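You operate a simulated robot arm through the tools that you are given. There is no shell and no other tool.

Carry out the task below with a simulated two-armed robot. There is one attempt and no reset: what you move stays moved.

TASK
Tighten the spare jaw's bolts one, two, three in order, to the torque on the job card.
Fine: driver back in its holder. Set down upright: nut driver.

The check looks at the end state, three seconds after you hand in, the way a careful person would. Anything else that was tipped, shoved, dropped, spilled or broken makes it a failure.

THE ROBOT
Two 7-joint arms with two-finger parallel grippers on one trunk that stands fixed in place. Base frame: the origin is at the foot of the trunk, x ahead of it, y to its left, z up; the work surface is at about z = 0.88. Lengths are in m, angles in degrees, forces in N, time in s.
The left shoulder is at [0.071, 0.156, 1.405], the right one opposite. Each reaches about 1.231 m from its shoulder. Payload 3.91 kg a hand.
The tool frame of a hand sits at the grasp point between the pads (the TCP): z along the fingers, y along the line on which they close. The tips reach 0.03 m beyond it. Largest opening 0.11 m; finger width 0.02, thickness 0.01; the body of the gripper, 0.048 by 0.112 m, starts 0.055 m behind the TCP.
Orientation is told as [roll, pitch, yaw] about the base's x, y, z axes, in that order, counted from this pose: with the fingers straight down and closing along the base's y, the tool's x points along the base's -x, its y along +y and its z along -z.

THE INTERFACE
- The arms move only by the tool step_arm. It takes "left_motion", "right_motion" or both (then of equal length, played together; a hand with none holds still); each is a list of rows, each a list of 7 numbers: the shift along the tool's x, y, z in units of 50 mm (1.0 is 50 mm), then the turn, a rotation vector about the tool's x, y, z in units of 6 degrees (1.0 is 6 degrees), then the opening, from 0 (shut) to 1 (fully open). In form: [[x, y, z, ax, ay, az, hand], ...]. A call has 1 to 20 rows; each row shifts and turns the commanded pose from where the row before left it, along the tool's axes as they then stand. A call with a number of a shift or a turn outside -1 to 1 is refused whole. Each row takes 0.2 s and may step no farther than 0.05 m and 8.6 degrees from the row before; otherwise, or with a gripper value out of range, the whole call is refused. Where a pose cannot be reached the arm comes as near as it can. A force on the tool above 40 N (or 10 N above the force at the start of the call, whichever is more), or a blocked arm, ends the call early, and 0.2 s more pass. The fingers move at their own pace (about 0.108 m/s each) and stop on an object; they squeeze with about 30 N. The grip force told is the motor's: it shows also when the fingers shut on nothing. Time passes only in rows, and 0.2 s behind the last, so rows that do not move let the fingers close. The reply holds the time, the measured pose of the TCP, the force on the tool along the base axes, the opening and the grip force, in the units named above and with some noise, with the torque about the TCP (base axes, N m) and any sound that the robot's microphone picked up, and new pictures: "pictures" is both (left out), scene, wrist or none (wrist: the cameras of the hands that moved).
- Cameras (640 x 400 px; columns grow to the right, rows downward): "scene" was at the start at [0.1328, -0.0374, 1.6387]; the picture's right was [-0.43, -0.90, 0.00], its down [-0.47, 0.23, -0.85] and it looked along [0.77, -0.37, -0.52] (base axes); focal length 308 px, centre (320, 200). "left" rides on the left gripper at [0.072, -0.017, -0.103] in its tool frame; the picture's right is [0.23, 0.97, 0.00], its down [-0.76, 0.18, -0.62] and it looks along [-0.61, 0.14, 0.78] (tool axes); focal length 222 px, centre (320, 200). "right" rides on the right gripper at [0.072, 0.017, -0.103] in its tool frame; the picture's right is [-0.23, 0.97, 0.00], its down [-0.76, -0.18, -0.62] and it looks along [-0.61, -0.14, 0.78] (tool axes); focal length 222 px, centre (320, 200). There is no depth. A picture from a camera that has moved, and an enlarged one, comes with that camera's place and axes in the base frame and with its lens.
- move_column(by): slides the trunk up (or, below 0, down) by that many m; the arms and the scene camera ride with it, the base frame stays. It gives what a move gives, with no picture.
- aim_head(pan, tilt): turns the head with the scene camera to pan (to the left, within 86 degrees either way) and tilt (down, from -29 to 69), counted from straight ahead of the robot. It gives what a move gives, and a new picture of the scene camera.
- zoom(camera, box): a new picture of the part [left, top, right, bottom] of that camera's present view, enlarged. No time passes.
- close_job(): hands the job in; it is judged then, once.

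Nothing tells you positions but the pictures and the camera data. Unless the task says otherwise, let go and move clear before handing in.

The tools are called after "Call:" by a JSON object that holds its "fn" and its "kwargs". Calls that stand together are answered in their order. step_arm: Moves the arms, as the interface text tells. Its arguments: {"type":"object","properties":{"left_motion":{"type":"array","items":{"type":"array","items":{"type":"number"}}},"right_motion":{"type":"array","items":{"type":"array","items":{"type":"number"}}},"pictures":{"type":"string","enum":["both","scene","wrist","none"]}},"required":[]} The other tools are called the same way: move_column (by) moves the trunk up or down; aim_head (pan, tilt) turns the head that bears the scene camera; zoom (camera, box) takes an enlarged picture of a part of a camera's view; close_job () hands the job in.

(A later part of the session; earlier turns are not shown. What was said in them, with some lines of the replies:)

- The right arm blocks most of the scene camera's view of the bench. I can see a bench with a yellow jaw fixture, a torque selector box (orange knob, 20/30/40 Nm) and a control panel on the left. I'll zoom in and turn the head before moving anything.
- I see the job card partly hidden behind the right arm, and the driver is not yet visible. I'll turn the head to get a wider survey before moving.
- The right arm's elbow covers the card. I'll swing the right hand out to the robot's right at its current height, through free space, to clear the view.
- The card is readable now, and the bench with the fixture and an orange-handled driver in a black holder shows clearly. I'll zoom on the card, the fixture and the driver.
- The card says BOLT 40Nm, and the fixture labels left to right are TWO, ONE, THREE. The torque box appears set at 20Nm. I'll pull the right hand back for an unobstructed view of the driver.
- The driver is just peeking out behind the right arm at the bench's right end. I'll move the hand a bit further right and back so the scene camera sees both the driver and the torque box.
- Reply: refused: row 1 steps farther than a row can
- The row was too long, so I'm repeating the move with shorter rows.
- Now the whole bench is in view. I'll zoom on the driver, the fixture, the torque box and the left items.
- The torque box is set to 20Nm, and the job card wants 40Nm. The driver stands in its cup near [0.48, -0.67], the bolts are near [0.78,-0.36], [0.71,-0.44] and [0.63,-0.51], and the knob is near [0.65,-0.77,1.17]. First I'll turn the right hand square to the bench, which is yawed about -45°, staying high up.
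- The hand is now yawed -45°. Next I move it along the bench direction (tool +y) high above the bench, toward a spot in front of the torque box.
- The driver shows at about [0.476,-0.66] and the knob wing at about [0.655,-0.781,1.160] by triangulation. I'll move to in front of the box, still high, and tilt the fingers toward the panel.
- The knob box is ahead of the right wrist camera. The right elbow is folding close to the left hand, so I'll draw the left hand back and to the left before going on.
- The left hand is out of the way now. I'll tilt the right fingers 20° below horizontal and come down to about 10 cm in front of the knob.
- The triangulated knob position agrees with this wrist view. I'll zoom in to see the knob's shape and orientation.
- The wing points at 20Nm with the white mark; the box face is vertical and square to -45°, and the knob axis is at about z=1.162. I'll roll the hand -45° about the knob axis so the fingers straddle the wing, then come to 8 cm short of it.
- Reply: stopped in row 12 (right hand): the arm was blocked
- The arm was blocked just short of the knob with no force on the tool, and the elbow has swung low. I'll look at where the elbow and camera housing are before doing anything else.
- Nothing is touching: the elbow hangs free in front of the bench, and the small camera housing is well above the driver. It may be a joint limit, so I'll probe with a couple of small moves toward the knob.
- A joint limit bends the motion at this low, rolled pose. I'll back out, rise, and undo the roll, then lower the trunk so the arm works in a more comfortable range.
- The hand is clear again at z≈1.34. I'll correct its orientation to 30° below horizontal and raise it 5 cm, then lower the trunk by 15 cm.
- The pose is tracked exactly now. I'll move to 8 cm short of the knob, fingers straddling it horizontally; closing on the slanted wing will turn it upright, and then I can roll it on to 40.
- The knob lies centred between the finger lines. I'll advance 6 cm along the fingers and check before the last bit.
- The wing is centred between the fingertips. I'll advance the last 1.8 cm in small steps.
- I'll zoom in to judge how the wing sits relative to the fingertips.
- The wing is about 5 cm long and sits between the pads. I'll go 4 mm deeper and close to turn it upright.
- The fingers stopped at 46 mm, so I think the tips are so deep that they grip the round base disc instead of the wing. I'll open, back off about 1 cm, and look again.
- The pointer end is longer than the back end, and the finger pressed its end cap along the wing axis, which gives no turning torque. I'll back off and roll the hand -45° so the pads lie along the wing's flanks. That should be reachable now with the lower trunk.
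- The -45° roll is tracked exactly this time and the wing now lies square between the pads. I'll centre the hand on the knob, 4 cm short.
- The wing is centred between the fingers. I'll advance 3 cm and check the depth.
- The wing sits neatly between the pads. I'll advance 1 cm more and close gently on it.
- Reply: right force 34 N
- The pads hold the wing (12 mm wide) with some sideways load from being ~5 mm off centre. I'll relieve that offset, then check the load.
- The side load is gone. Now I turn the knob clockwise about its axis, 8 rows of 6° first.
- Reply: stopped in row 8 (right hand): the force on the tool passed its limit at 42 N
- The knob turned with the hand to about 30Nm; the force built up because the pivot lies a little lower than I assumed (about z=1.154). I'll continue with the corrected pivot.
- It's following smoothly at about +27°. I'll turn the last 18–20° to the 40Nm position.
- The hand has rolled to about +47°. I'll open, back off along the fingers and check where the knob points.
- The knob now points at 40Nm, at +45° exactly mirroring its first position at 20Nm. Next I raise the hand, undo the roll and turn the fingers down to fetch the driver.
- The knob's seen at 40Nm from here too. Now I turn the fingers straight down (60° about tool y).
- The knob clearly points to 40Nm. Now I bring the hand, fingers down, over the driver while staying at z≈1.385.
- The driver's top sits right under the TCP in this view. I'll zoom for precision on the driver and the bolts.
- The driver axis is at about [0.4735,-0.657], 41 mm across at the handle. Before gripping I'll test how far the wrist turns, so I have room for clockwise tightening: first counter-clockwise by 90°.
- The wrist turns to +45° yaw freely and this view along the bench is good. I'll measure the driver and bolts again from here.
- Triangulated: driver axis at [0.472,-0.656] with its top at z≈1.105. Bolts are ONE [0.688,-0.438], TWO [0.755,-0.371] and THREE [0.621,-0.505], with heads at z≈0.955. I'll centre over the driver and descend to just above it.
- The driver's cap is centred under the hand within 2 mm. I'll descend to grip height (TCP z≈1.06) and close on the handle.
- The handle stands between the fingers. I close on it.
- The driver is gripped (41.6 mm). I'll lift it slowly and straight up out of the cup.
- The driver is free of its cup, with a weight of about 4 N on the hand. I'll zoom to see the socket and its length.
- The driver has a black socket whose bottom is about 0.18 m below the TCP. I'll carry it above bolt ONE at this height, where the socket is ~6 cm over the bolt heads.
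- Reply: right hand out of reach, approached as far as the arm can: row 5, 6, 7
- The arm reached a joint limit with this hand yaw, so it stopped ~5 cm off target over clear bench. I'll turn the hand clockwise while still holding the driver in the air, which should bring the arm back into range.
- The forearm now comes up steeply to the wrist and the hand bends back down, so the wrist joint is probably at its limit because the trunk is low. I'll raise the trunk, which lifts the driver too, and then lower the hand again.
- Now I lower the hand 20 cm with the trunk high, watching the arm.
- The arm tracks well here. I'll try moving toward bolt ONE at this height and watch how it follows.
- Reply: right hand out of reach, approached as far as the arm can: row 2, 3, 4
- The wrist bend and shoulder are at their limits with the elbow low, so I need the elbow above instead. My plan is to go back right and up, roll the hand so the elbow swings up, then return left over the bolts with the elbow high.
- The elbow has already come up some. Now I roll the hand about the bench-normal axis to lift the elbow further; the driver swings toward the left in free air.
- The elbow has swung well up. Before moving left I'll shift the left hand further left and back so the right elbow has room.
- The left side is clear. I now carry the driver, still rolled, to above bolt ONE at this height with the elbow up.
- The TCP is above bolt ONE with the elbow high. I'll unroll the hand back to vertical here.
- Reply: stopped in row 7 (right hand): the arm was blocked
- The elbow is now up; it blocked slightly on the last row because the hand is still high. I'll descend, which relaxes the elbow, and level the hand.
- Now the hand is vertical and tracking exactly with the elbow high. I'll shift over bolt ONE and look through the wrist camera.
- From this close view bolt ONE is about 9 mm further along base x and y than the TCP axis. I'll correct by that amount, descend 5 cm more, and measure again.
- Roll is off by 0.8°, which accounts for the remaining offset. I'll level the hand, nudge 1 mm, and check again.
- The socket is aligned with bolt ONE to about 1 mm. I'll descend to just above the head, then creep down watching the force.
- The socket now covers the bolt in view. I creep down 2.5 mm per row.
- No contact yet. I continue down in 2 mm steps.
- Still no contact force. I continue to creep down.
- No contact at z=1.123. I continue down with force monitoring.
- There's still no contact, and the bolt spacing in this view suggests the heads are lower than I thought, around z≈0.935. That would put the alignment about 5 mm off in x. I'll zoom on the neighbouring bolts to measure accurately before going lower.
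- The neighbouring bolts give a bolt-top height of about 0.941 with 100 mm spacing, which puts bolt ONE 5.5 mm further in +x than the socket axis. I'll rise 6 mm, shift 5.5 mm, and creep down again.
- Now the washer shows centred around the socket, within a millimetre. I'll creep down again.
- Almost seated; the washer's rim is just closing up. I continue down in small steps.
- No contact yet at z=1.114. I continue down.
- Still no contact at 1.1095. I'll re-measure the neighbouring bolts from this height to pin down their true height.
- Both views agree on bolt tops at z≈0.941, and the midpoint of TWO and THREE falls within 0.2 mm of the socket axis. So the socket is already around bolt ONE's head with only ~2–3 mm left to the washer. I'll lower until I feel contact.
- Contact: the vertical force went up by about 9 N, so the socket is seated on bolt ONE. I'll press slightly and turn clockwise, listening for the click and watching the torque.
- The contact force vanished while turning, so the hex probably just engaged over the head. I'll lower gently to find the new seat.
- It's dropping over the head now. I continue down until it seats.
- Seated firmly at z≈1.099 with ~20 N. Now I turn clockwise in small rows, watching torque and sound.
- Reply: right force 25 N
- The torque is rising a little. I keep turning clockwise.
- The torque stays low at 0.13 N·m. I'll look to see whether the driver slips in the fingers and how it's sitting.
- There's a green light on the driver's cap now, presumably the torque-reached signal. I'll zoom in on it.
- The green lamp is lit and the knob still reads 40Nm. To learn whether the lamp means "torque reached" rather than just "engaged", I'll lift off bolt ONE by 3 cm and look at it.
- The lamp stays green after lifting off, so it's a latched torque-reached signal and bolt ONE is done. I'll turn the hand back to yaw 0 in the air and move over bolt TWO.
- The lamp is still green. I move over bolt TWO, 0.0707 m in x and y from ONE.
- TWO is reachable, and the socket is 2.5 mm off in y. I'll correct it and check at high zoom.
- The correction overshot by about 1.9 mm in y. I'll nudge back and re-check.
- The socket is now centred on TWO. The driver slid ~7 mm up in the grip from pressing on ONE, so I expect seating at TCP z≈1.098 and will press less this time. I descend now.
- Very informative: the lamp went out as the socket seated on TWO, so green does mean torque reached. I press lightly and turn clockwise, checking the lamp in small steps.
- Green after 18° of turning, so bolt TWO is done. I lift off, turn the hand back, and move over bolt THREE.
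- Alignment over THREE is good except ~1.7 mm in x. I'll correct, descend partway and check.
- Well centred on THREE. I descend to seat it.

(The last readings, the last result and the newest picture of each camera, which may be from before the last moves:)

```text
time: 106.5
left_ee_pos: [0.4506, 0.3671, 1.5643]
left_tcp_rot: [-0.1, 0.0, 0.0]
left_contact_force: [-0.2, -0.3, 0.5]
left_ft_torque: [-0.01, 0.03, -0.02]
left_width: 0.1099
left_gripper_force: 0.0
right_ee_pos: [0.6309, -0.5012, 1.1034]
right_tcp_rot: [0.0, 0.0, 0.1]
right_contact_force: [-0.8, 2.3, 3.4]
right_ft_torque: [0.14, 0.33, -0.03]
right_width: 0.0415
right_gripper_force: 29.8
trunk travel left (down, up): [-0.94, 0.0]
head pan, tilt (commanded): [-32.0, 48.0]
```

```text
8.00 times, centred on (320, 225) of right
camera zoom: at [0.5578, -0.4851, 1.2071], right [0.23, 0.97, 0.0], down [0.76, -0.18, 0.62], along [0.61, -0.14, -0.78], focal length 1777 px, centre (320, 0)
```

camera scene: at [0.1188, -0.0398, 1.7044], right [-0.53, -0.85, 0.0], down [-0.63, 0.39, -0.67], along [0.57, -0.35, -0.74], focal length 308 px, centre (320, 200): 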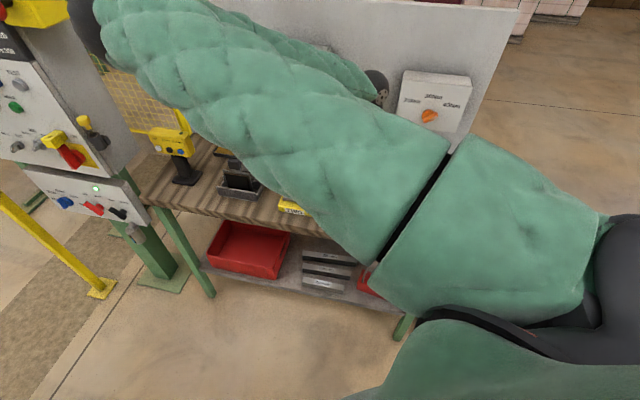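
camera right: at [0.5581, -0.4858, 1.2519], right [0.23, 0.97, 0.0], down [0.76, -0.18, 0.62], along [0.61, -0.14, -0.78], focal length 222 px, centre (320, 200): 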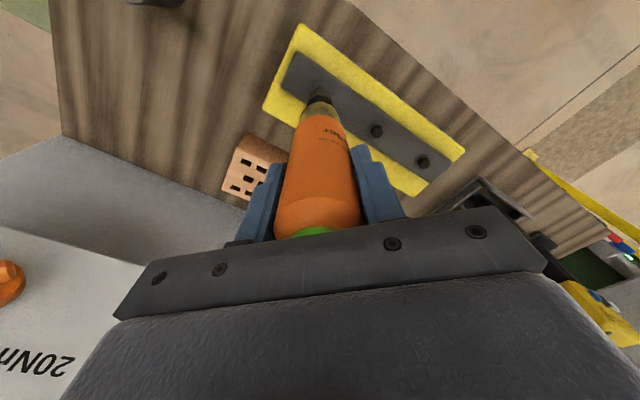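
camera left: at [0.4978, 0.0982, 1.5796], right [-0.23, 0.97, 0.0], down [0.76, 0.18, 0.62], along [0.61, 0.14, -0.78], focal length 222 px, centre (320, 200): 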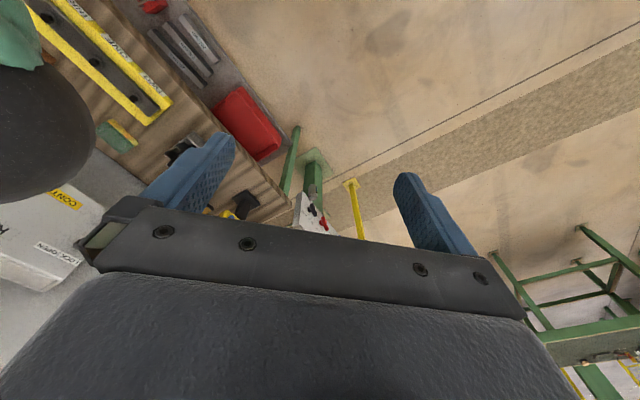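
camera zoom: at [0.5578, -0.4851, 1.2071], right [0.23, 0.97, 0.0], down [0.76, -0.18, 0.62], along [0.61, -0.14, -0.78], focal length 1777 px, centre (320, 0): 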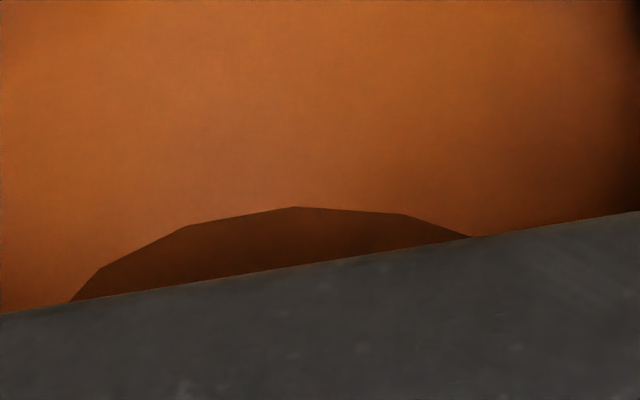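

Seated on THREE with about 8 N, and the lamp went out. Now I turn clockwise and check the lamp.

Call:
{"fn": "step_arm", "kwargs": {"right_motion": [[0, 0, 0.03, 0, 0, 0, 0], [0, 0, 0, 0, 0, 1, 0], [0, 0, 0, 0, 0, 1, 0], [0, 0, 0, 0, 0, 1, 0]], "pictures": "none"}}

Call:
{"fn": "zoom", "kwargs": {"camera": "right", "box": [280, 200, 360, 250]}}

```text
time: 107.5
left_ee_pos: [0.4514, 0.3678, 1.564]
left_tcp_rot: [0.0, 0.0, 0.1]
left_contact_force: [0.5, -0.1, -0.3]
left_ft_torque: [-0.02, -0.01, -0.02]
left_width: 0.1099
left_gripper_force: 0.1
right_ee_pos: [0.6312, -0.4999, 1.1006]
right_tcp_rot: [0.0, 0.0, -18.0]
right_contact_force: [-0.2, 0.3, -4.3]
right_ft_torque: [0.02, 0.01, 0.02]
right_width: 0.0415
right_gripper_force: 30.0
trunk travel left (down, up): [-0.94, 0.0]
head pan, tilt (commanded): [-32.0, 48.0]
```

```text
8.00 times, centred on (320, 225) of right
camera zoom: at [0.5667, -0.463, 1.2049], right [0.52, 0.86, 0.0], down [0.67, -0.4, 0.62], along [0.53, -0.32, -0.78], focal length 1777 px, centre (320, 0)
```

zoom: 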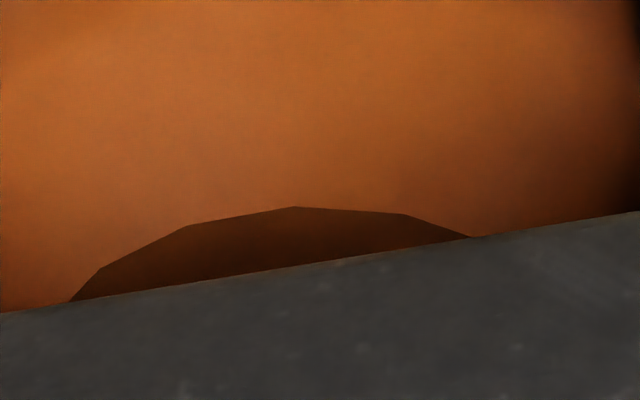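

The contact force vanished as with ONE: the hex slipped into place over the head. I lower until it seats, then turn again.

Call:
{"fn": "step_arm", "kwargs": {"right_motion": [[0, 0, 0.04, 0, 0, 0, 0], [0, 0, 0.04, 0, 0, 0, 0]], "pictures": "none"}}

```text
time: 108.1
left_ee_pos: [0.4493, 0.3677, 1.565]
left_tcp_rot: [-0.1, 0.1, 0.0]
left_contact_force: [0.4, 0.1, 0.4]
left_ft_torque: [0.0, 0.0, 0.0]
left_width: 0.1099
left_gripper_force: 0.0
right_ee_pos: [0.6305, -0.5007, 1.0978]
right_tcp_rot: [-0.2, -0.1, -17.8]
right_contact_force: [-0.6, -1.5, 8.1]
right_ft_torque: [-0.2, 0.1, 0.04]
right_width: 0.0414
right_gripper_force: 29.7
trunk travel left (down, up): [-0.94, 0.0]
head pan, tilt (commanded): [-32.0, 48.0]
```

Contact again at z≈1.098 with ~12 N. Now I turn clockwise.

Call:
{"fn": "step_arm", "kwargs": {"right_motion": [[0, 0, 0.02, 0, 0, 0.5, 0], [0, 0, 0, 0, 0, 1, 0], [0, 0, 0, 0, 0, 1, 0]], "pictures": "none"}}

Call:
{"fn": "zoom", "kwargs": {"camera": "right", "box": [280, 200, 360, 250]}}

```text
time: 108.9
left_ee_pos: [0.4489, 0.3686, 1.564]
left_tcp_rot: [-0.1, -0.1, -0.1]
left_contact_force: [0.1, 0.0, -0.7]
left_ft_torque: [-0.02, 0.03, -0.02]
left_width: 0.1101
left_gripper_force: 0.1
right_ee_pos: [0.6287, -0.5009, 1.0979]
right_tcp_rot: [-0.1, -0.2, -33.0]
right_contact_force: [-0.4, -6.1, 23.0]
right_ft_torque: [-1.0, 0.22, 0.16]
right_width: 0.0416
right_gripper_force: 30.0
trunk travel left (down, up): [-0.94, 0.0]
head pan, tilt (commanded): [-32.0, 48.0]
```

```text
8.00 times, centred on (320, 225) of right
camera zoom: at [0.5777, -0.4476, 1.2022], right [0.72, 0.69, 0.0], down [0.54, -0.56, 0.63], along [0.43, -0.45, -0.78], focal length 1777 px, centre (320, 0)
```

zoom: 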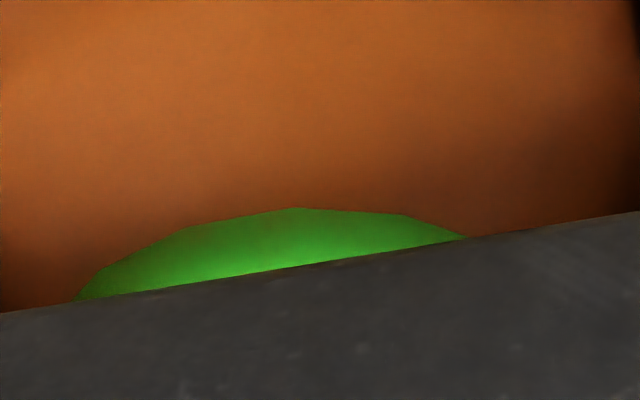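

Green again, so bolt THREE is done: ONE, TWO and THREE are all tightened in order at 40Nm. Now I lift off and carry the driver back above its cup.

Call:
{"fn": "step_arm", "kwargs": {"right_motion": [[0, 0, -0.1, 0, 0, 0, 0], [0, 0, -0.4, 0, 0, 0, 0], [0, 0, -0.8, 0, 0, -1, 0], [0, 0, -0.8, 0, 0, -1, 0], [0, 0, -0.3, 0, 0, -1, 0], [0, 0, 0, 0, 0, -1, 0], [0, 0, 0, 0, 0, -1, 0], [0, 0, 0, 0, 0, -0.5, 0]], "pictures": "wrist"}}

Call:
{"fn": "zoom", "kwargs": {"camera": "right", "box": [240, 0, 460, 140]}}

```text
time: 110.7
left_ee_pos: [0.4502, 0.3672, 1.5642]
left_tcp_rot: [0.0, 0.1, -0.1]
left_contact_force: [-0.2, -0.1, -0.2]
left_ft_torque: [-0.02, -0.03, -0.01]
left_width: 0.11
left_gripper_force: 0.0
right_ee_pos: [0.6305, -0.5003, 1.215]
right_tcp_rot: [0.0, -0.1, 0.1]
right_contact_force: [-0.2, -0.5, -4.4]
right_ft_torque: [0.05, -0.01, 0.0]
right_width: 0.0412
right_gripper_force: 30.1
trunk travel left (down, up): [-0.94, 0.0]
head pan, tilt (commanded): [-32.0, 48.0]
camera right: at [0.5583, -0.4842, 1.3197], right [0.22, 0.97, 0.0], down [0.76, -0.18, 0.62], along [0.61, -0.14, -0.78], focal length 222 px, centre (320, 200)
```

right: 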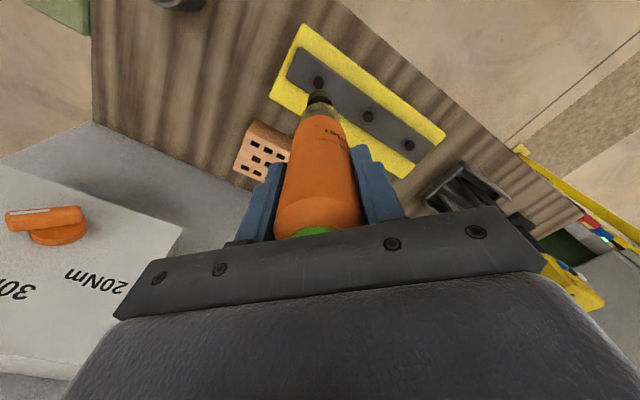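

```text
2.86 times, centred on (350, 70) of right
camera zoom: at [0.5583, -0.4842, 1.3197], right [0.22, 0.97, 0.0], down [0.76, -0.18, 0.62], along [0.61, -0.14, -0.78], focal length 635 px, centre (234, 571)
```

zoom: 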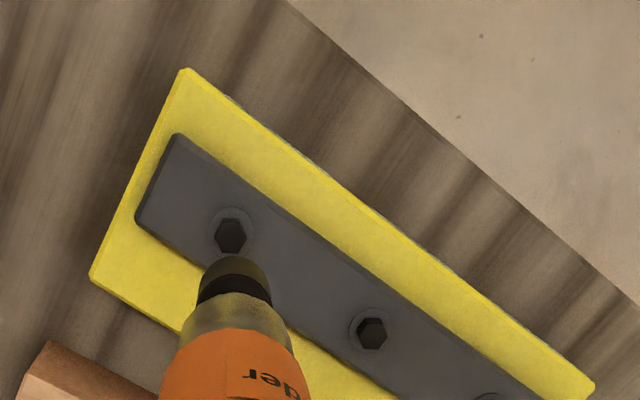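

The lamp is green, the fixture undisturbed. I carry the driver back toward the cup at [0.474,-0.657], staying high.

Call:
{"fn": "step_arm", "kwargs": {"right_motion": [[0.6, -0.6, 0, 0, 0, 0, 0], [0.6, -0.6, 0, 0, 0, 0, 0], [0.6, -0.6, 0, 0, 0, 0, 0], [0.6, -0.6, 0, 0, 0, 0, 0], [0.6, -0.6, 0, 0, 0, 0, 0]], "pictures": "both"}}

Call:
{"fn": "zoom", "kwargs": {"camera": "right", "box": [240, 0, 420, 130]}}

```text
time: 111.9
left_ee_pos: [0.4496, 0.3664, 1.5657]
left_tcp_rot: [0.0, 0.0, 0.1]
left_contact_force: [0.1, -1.0, -0.4]
left_ft_torque: [0.01, -0.01, -0.01]
left_width: 0.1101
left_gripper_force: 0.1
right_ee_pos: [0.4794, -0.6528, 1.2157]
right_tcp_rot: [0.1, -0.1, 0.1]
right_contact_force: [-0.4, -0.5, -5.3]
right_ft_torque: [0.01, 0.0, 0.01]
right_width: 0.0418
right_gripper_force: 30.4
trunk travel left (down, up): [-0.94, 0.0]
head pan, tilt (commanded): [-32.0, 48.0]
camera scene: at [0.1183, -0.0431, 1.7044], right [-0.53, -0.85, 0.0], down [-0.63, 0.39, -0.67], along [0.57, -0.35, -0.74], focal length 308 px, centre (320, 200)
camera right: at [0.4067, -0.6366, 1.3204], right [0.22, 0.97, 0.0], down [0.76, -0.18, 0.62], along [0.61, -0.14, -0.78], focal length 222 px, centre (320, 200)
```

scene: 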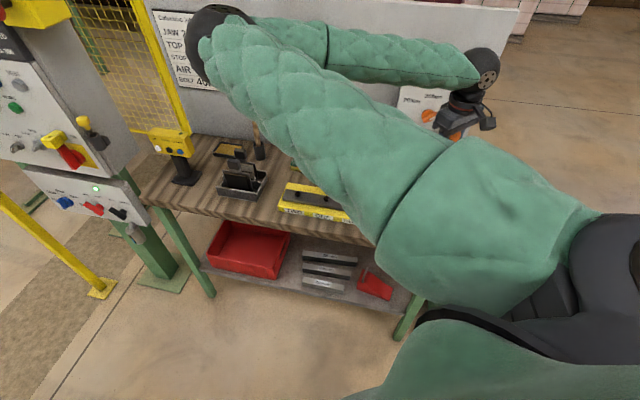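
right: 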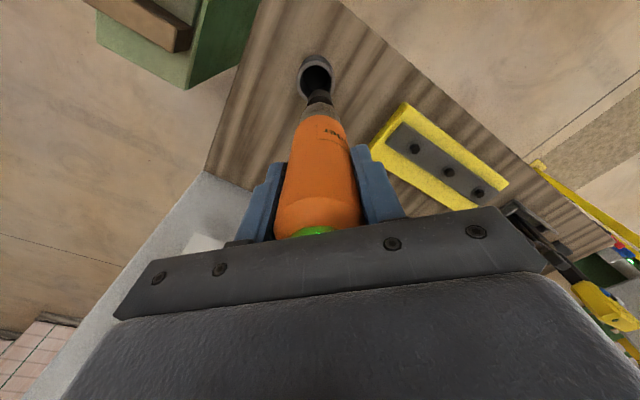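

```text
3.08 times, centred on (330, 65) of right
camera zoom: at [0.4067, -0.6366, 1.3204], right [0.22, 0.97, 0.0], down [0.76, -0.18, 0.62], along [0.61, -0.14, -0.78], focal length 684 px, centre (289, 615)
```

zoom: 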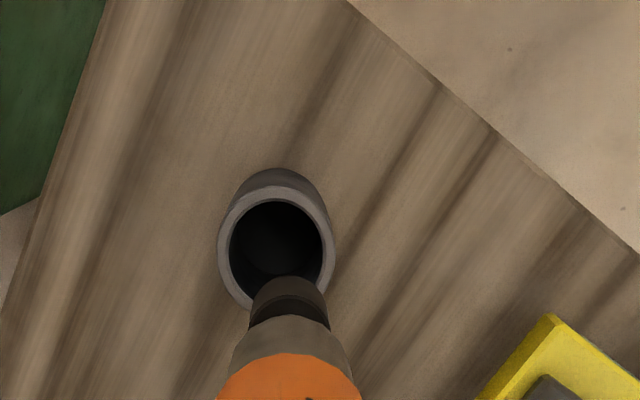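

The cup shows up centred near [0.4747,-0.658], agreeing with where I took the driver from. I'll correct by ~5 mm, descend to just above the cup and check.

Call:
{"fn": "step_arm", "kwargs": {"right_motion": [[0.098, -0.096, 0, 0, 0, 0, 0], [0, 0, 0.6, 0, 0, 0, 0], [0, 0, 0.7, 0, 0, 0, 0], [0, 0, 0, 0, 0, 0, 0]], "pictures": "none"}}

Call:
{"fn": "zoom", "kwargs": {"camera": "right", "box": [260, 30, 380, 110]}}

```text
time: 112.9
left_ee_pos: [0.4507, 0.3663, 1.564]
left_tcp_rot: [-0.1, 0.0, 0.1]
left_contact_force: [0.6, -0.2, -0.7]
left_ft_torque: [0.01, 0.0, -0.04]
left_width: 0.1099
left_gripper_force: 0.1
right_ee_pos: [0.4747, -0.6541, 1.1512]
right_tcp_rot: [0.0, 0.1, 0.2]
right_contact_force: [-0.8, 0.4, -5.4]
right_ft_torque: [-0.02, 0.02, -0.01]
right_width: 0.0413
right_gripper_force: 29.6
trunk travel left (down, up): [-0.94, 0.0]
head pan, tilt (commanded): [-32.0, 48.0]
```

```text
5.00 times, centred on (320, 70) of right
camera zoom: at [0.4015, -0.6379, 1.2562], right [0.23, 0.97, 0.0], down [0.76, -0.18, 0.62], along [0.61, -0.14, -0.78], focal length 1111 px, centre (320, 850)
```

zoom: 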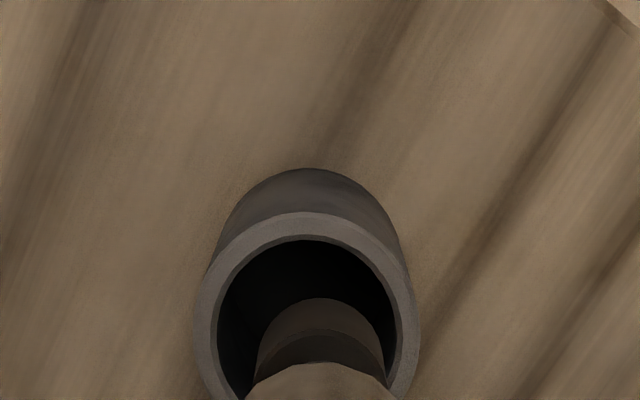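

The socket is lined up over the cup to within a few millimetres. I'll correct 3.7 mm in y and lower into the cup.

Call:
{"fn": "step_arm", "kwargs": {"right_motion": [[-0.016, -0.074, 0, 0, 0, 0, 0], [0, 0, 0.4, 0, 0, 0, 0], [0, 0, 0.4, 0, 0, 0, 0], [0, 0, 0, 0, 0, 0, 0]], "pictures": "none"}}

Call:
{"fn": "zoom", "kwargs": {"camera": "right", "box": [260, 40, 380, 120]}}

```text
time: 113.9
left_ee_pos: [0.4508, 0.3663, 1.5641]
left_tcp_rot: [0.0, -0.1, 0.1]
left_contact_force: [0.6, -0.8, -0.2]
left_ft_torque: [0.01, -0.02, 0.01]
left_width: 0.1102
left_gripper_force: 0.1
right_ee_pos: [0.4753, -0.6586, 1.1117]
right_tcp_rot: [-0.1, 0.0, 0.1]
right_contact_force: [-0.2, -0.7, -4.7]
right_ft_torque: [0.0, 0.05, 0.0]
right_width: 0.0413
right_gripper_force: 30.0
trunk travel left (down, up): [-0.94, 0.0]
head pan, tilt (commanded): [-32.0, 48.0]
```

```text
5.00 times, centred on (320, 80) of right
camera zoom: at [0.4039, -0.643, 1.2149], right [0.23, 0.97, 0.0], down [0.76, -0.18, 0.62], along [0.61, -0.14, -0.78], focal length 1111 px, centre (320, 800)
```

zoom: 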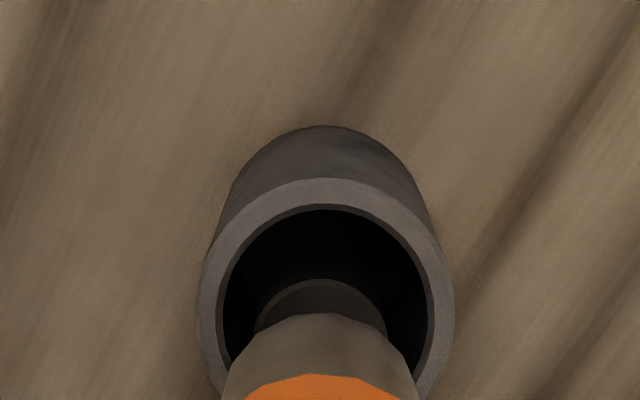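

The socket is entering the cup, well centred. I lower it the rest of the way gently.

Call:
{"fn": "step_arm", "kwargs": {"right_motion": [[0, 0.025, 0.2, 0, 0, 0, 0], [0, 0, 0.2, 0, 0, 0, 0], [0, 0, 0.2, 0, 0, 0, 0], [0, 0, 0.2, 0, 0, 0, 0], [0, 0, 0.12, 0, 0, 0, 0], [0, 0, 0, 0, 0, 0, 0]], "pictures": "wrist"}}

```text
time: 115.3
left_ee_pos: [0.4499, 0.3673, 1.5653]
left_tcp_rot: [0.1, 0.1, 0.1]
left_contact_force: [-0.1, -0.5, 0.6]
left_ft_torque: [0.01, 0.0, 0.05]
left_width: 0.1099
left_gripper_force: 0.0
right_ee_pos: [0.4764, -0.6581, 1.0649]
right_tcp_rot: [0.0, 0.0, 0.1]
right_contact_force: [-0.2, -0.4, -4.8]
right_ft_torque: [0.03, 0.02, 0.03]
right_width: 0.0415
right_gripper_force: 30.0
trunk travel left (down, up): [-0.94, 0.0]
head pan, tilt (commanded): [-32.0, 48.0]
camera right: at [0.4039, -0.6417, 1.1688], right [0.23, 0.97, 0.0], down [0.76, -0.18, 0.62], along [0.61, -0.14, -0.78], focal length 222 px, centre (320, 200)
```

right: 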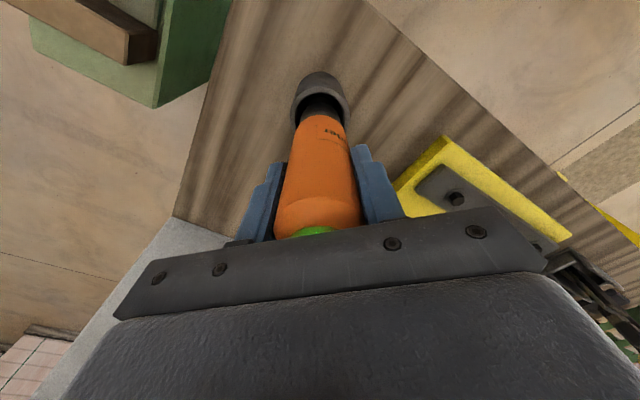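

It's inside the cup with no contact yet. I lower in 2 mm steps until the weight comes off the hand.

Call:
{"fn": "step_arm", "kwargs": {"right_motion": [[0, 0, 0.04, 0, 0, 0, 0], [0, 0, 0.04, 0, 0, 0, 0], [0, 0, 0, 0, 0, 0, 0]], "pictures": "none"}}

```text
time: 116.1
left_ee_pos: [0.4506, 0.3669, 1.5646]
left_tcp_rot: [0.0, 0.0, 0.0]
left_contact_force: [0.0, -0.2, 0.4]
left_ft_torque: [0.02, -0.01, 0.0]
left_width: 0.1102
left_gripper_force: 0.0
right_ee_pos: [0.476, -0.6578, 1.0605]
right_tcp_rot: [0.0, 0.0, 0.1]
right_contact_force: [0.5, -0.7, -4.2]
right_ft_torque: [-0.01, -0.02, 0.01]
right_width: 0.0416
right_gripper_force: 30.0
trunk travel left (down, up): [-0.94, 0.0]
head pan, tilt (commanded): [-32.0, 48.0]
```

Call:
{"fn": "step_arm", "kwargs": {"right_motion": [[0, 0, 0.04, 0, 0, 0, 0], [0, 0, 0.04, 0, 0, 0, 0], [0, 0, 0, 0, 0, 0, 0]], "pictures": "none"}}

```text
time: 116.9
left_ee_pos: [0.4502, 0.37, 1.5646]
left_tcp_rot: [-0.1, 0.0, 0.0]
left_contact_force: [0.5, -0.4, 0.4]
left_ft_torque: [0.01, 0.03, 0.04]
left_width: 0.1102
left_gripper_force: 0.1
right_ee_pos: [0.4763, -0.6572, 1.0602]
right_tcp_rot: [-0.2, -0.3, 0.1]
right_contact_force: [3.7, -2.7, 28.1]
right_ft_torque: [-0.21, -0.18, -0.02]
right_width: 0.0412
right_gripper_force: 29.7
trunk travel left (down, up): [-0.94, 0.0]
head pan, tilt (commanded): [-32.0, 48.0]
```

The driver has bottomed in the cup (same height as when I took it). I relieve the pressure and open the fingers.

Call:
{"fn": "step_arm", "kwargs": {"right_motion": [[0, 0, -0.065, 0, 0, 0, 0], [0, 0, 0, 0, 0, 0, 0]], "pictures": "none"}}

```text
time: 117.5
left_ee_pos: [0.4504, 0.3675, 1.5641]
left_tcp_rot: [-0.1, 0.0, 0.0]
left_contact_force: [-0.5, 0.2, -0.4]
left_ft_torque: [-0.01, 0.01, 0.0]
left_width: 0.1099
left_gripper_force: 0.1
right_ee_pos: [0.4755, -0.6582, 1.062]
right_tcp_rot: [-0.1, -0.1, 0.1]
right_contact_force: [4.4, -2.9, 12.4]
right_ft_torque: [-0.45, -0.58, 0.04]
right_width: 0.0417
right_gripper_force: 30.1
trunk travel left (down, up): [-0.94, 0.0]
head pan, tilt (commanded): [-32.0, 48.0]
```

Call:
{"fn": "step_arm", "kwargs": {"right_motion": [[0, 0, -0.03, 0, 0, 0, 0], [0, 0, 0, 0, 0, 0, 0]], "pictures": "none"}}

```text
time: 118.1
left_ee_pos: [0.4499, 0.367, 1.5645]
left_tcp_rot: [0.0, 0.0, -0.1]
left_contact_force: [-0.2, -0.2, 0.3]
left_ft_torque: [0.0, -0.02, -0.02]
left_width: 0.11
left_gripper_force: 0.1
right_ee_pos: [0.475, -0.6587, 1.0605]
right_tcp_rot: [-0.1, 0.0, 0.1]
right_contact_force: [-0.5, 1.0, -5.5]
right_ft_torque: [0.02, -0.01, 0.0]
right_width: 0.0416
right_gripper_force: 30.7
trunk travel left (down, up): [-0.94, 0.0]
head pan, tilt (commanded): [-32.0, 48.0]
```

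The load is off and the driver hangs a millimetre above the cup floor, upright. I open the fingers.

Call:
{"fn": "step_arm", "kwargs": {"right_motion": [[0, 0, 0, 0, 0, 0, 0.42], [0, 0, 0, 0, 0, 0, 0.5], [0, 0, 0, 0, 0, 0, 0.7], [0, 0, 0, 0, 0, 0, 0.9], [0, 0, 0, 0, 0, 0, 0.9]], "pictures": "wrist"}}

```text
time: 119.3
left_ee_pos: [0.4496, 0.3678, 1.5636]
left_tcp_rot: [0.0, 0.0, 0.0]
left_contact_force: [1.3, 0.2, 0.2]
left_ft_torque: [-0.03, 0.01, -0.01]
left_width: 0.1101
left_gripper_force: 0.1
right_ee_pos: [0.4758, -0.6591, 1.0603]
right_tcp_rot: [0.1, 0.0, 0.1]
right_contact_force: [-0.2, -0.6, -0.5]
right_ft_torque: [0.01, 0.0, -0.01]
right_width: 0.099
right_gripper_force: 0.0
trunk travel left (down, up): [-0.94, 0.0]
head pan, tilt (commanded): [-32.0, 48.0]
camera right: at [0.4037, -0.6418, 1.1657], right [0.23, 0.97, 0.0], down [0.76, -0.18, 0.62], along [0.61, -0.14, -0.78], focal length 222 px, centre (320, 200)
```

right: 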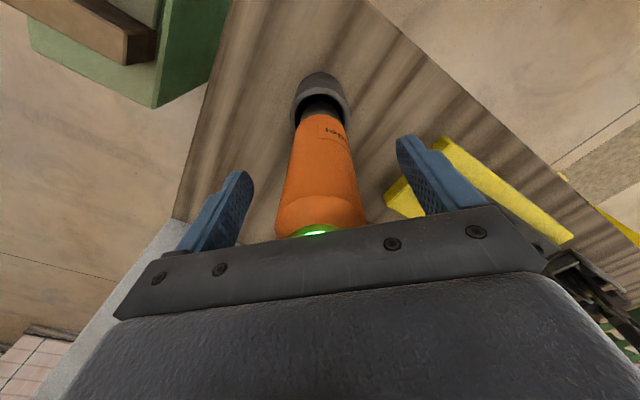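

The driver stands freely in its cup. I withdraw the hand straight up.

Call:
{"fn": "step_arm", "kwargs": {"right_motion": [[0, 0, -0.4, 0, 0, 0, 0.9], [0, 0, -0.8, 0, 0, 0, 0.9], [0, 0, -0.9, 0, 0, 0, 0.9], [0, 0, -0.9, 0, 0, 0, 0.9], [0, 0, -0.9, 0, 0, 0, 0.9], [0, 0, -0.9, 0, 0, 0, 0.9]], "pictures": "both"}}

Call:
{"fn": "zoom", "kwargs": {"camera": "right", "box": [260, 30, 420, 130]}}

```text
time: 120.7
left_ee_pos: [0.451, 0.3678, 1.5653]
left_tcp_rot: [0.1, 0.0, 0.0]
left_contact_force: [0.1, -0.1, 0.1]
left_ft_torque: [-0.01, -0.02, 0.0]
left_width: 0.1098
left_gripper_force: 0.0
right_ee_pos: [0.4732, -0.6558, 1.3021]
right_tcp_rot: [0.1, 0.0, 0.2]
right_contact_force: [0.3, 0.3, 0.1]
right_ft_torque: [-0.01, 0.01, 0.01]
right_width: 0.0991
right_gripper_force: 0.1
trunk travel left (down, up): [-0.94, 0.0]
head pan, tilt (commanded): [-32.0, 48.0]
camera scene: at [0.1177, -0.0397, 1.7044], right [-0.53, -0.85, 0.0], down [-0.63, 0.39, -0.67], along [0.57, -0.35, -0.74], focal length 308 px, centre (320, 200)
camera right: at [0.4014, -0.64, 1.4054], right [0.23, 0.97, 0.0], down [0.76, -0.18, 0.62], along [0.61, -0.14, -0.78], focal length 222 px, centre (320, 200)
```

scene: 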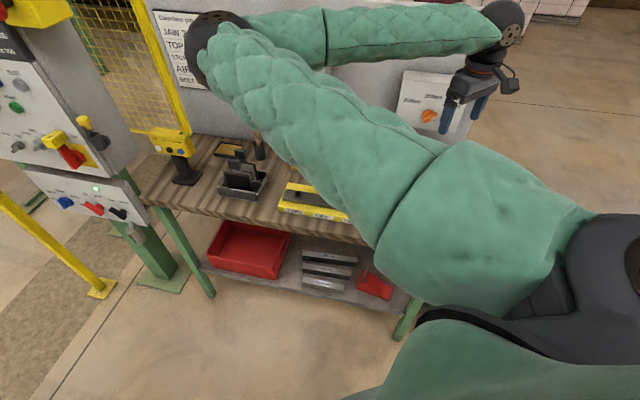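
right: 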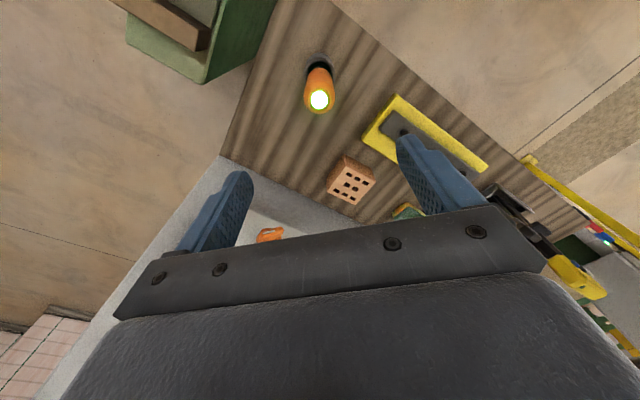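

```text
4.00 times, centred on (340, 80) of right
camera zoom: at [0.4014, -0.64, 1.4054], right [0.23, 0.97, 0.0], down [0.76, -0.18, 0.62], along [0.61, -0.14, -0.78], focal length 888 px, centre (240, 680)
```

zoom: 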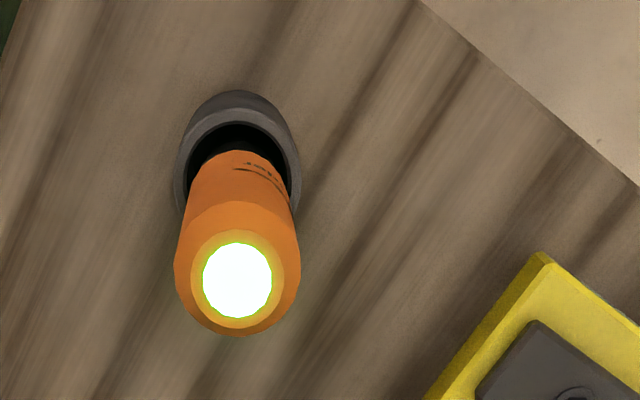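

The driver stands upright in its cup with the lamp green. I move the right arm clear, up and to the right, for a full check of the bench.

Call:
{"fn": "step_arm", "kwargs": {"right_motion": [[0, 0, -1, 0, 0, 0, 0.9], [0, 0, -1, 0, 0, 0, 0.9], [0, 0, -1, 0, 0, 0, 0.9], [0, -1, 0, 0, 0, 0, 0.9], [0, -1, 0, 0, 0, 0, 0.9], [0, -1, 0, 0, 0, 0, 0.9], [0, -1, 0, 0, 0, 0, 0.9], [0, -1, 0, 0, 0, 0, 0.9], [0, -1, 0, 0, 0, 0, 0.9], [1, 0, 0, 0, 0, 0, 0.9], [1, 0, 0, 0, 0, 0, 0.9], [1, 0, 0, 0, 0, 0, 0.9], [1, 0, 0, 0, 0, 0, 0.9], [1, 0, 0, 0, 0, 0, 0.9], [1, 0, 0, 0, 0, 0, 0.9]], "pictures": "scene"}}

```text
time: 123.9
left_ee_pos: [0.4487, 0.3654, 1.5646]
left_tcp_rot: [0.0, -0.1, 0.2]
left_contact_force: [0.1, -0.9, 1.1]
left_ft_torque: [-0.02, -0.01, -0.02]
left_width: 0.1099
left_gripper_force: 0.1
right_ee_pos: [0.1761, -0.962, 1.4486]
right_tcp_rot: [0.0, -0.1, 0.1]
right_contact_force: [-0.1, -0.7, -0.8]
right_ft_torque: [0.03, 0.02, 0.01]
right_width: 0.0988
right_gripper_force: 0.1
trunk travel left (down, up): [-0.94, 0.0]
head pan, tilt (commanded): [-32.0, 48.0]
camera scene: at [0.1159, -0.0419, 1.7045], right [-0.53, -0.85, 0.0], down [-0.63, 0.39, -0.67], along [0.57, -0.35, -0.74], focal length 308 px, centre (320, 200)
```

scene: 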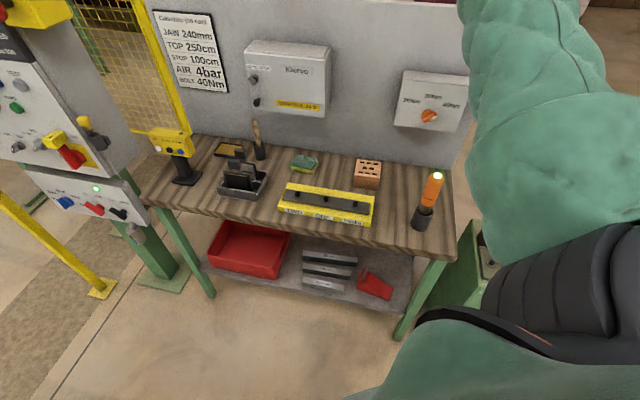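

The bench is fully visible now. I'll zoom in on the fixture, driver and knob for a final check.

Call:
{"fn": "zoom", "kwargs": {"camera": "scene", "box": [260, 140, 470, 260]}}

Call:
{"fn": "zoom", "kwargs": {"camera": "scene", "box": [380, 60, 480, 140]}}

Call:
{"fn": "zoom", "kwargs": {"camera": "scene", "box": [265, 165, 385, 235]}}

```text
3.05 times, centred on (365, 200) of scene
camera zoom: at [0.1159, -0.0419, 1.7045], right [-0.53, -0.85, 0.0], down [-0.63, 0.39, -0.67], along [0.57, -0.35, -0.74], focal length 938 px, centre (183, 200)
```

zoom: 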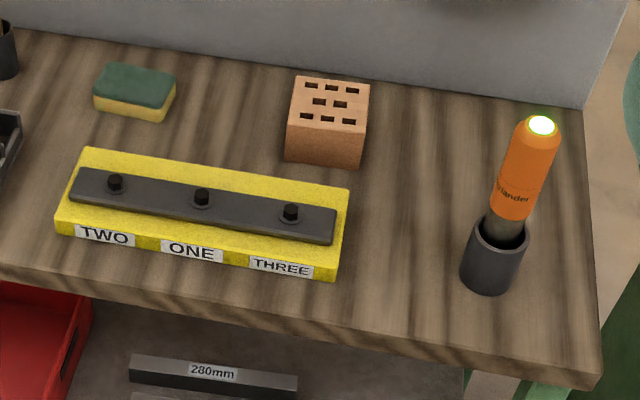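

```text
5.00 times, centred on (430, 100) of scene
camera zoom: at [0.1159, -0.0419, 1.7045], right [-0.53, -0.85, 0.0], down [-0.63, 0.39, -0.67], along [0.57, -0.35, -0.74], focal length 1538 px, centre (-230, 700)
```

zoom: 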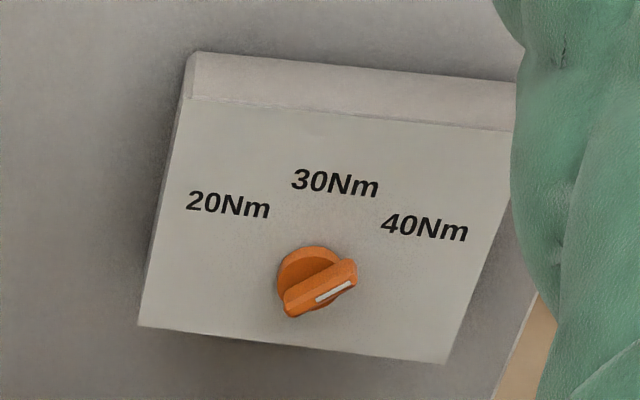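

```text
5.33 times, centred on (325, 200) of scene
camera zoom: at [0.1159, -0.0419, 1.7045], right [-0.53, -0.85, 0.0], down [-0.63, 0.39, -0.67], along [0.57, -0.35, -0.74], focal length 1641 px, centre (293, 200)
```

zoom: 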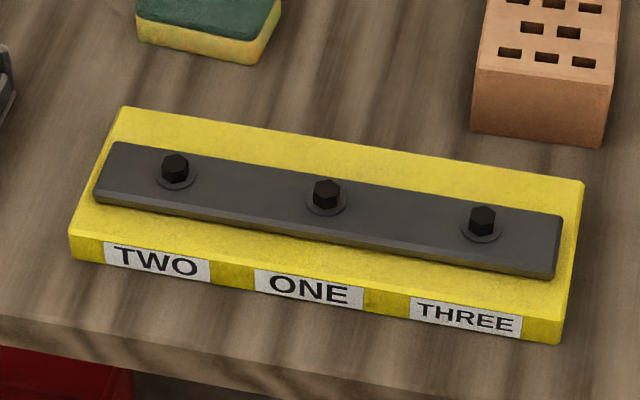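

Everything checks out: the knob is at 40Nm, and bolts ONE, TWO and THREE each gave the green lamp in that order. The driver stands upright in its cup, nothing else on the bench has moved, and both hands are clear. I hand the job in.

Call:
{"fn": "close_job", "kwargs": {}}

```text
The job is handed in.
```

The three bolts on the spare jaw are tightened in the order ONE, TWO, THREE at 40Nm, the torque on the job card, and I've handed the job in.

- **Torque setting:** the selector box on the wall was at 20Nm, so I turned its knob to 40Nm before touching the bolts. It is still at 40Nm.
- **Tightening:** the driver's green lamp lit on each bolt. On TWO and THREE I saw it go out as the socket seated and come back on as I turned, so I took green to mean the set torque was reached. The microphone picked up no click or other sound.
- **Driver:** it is back in its cup, standing upright.
- **Bench:** a last look showed nothing else tipped or moved, and both hands were clear.
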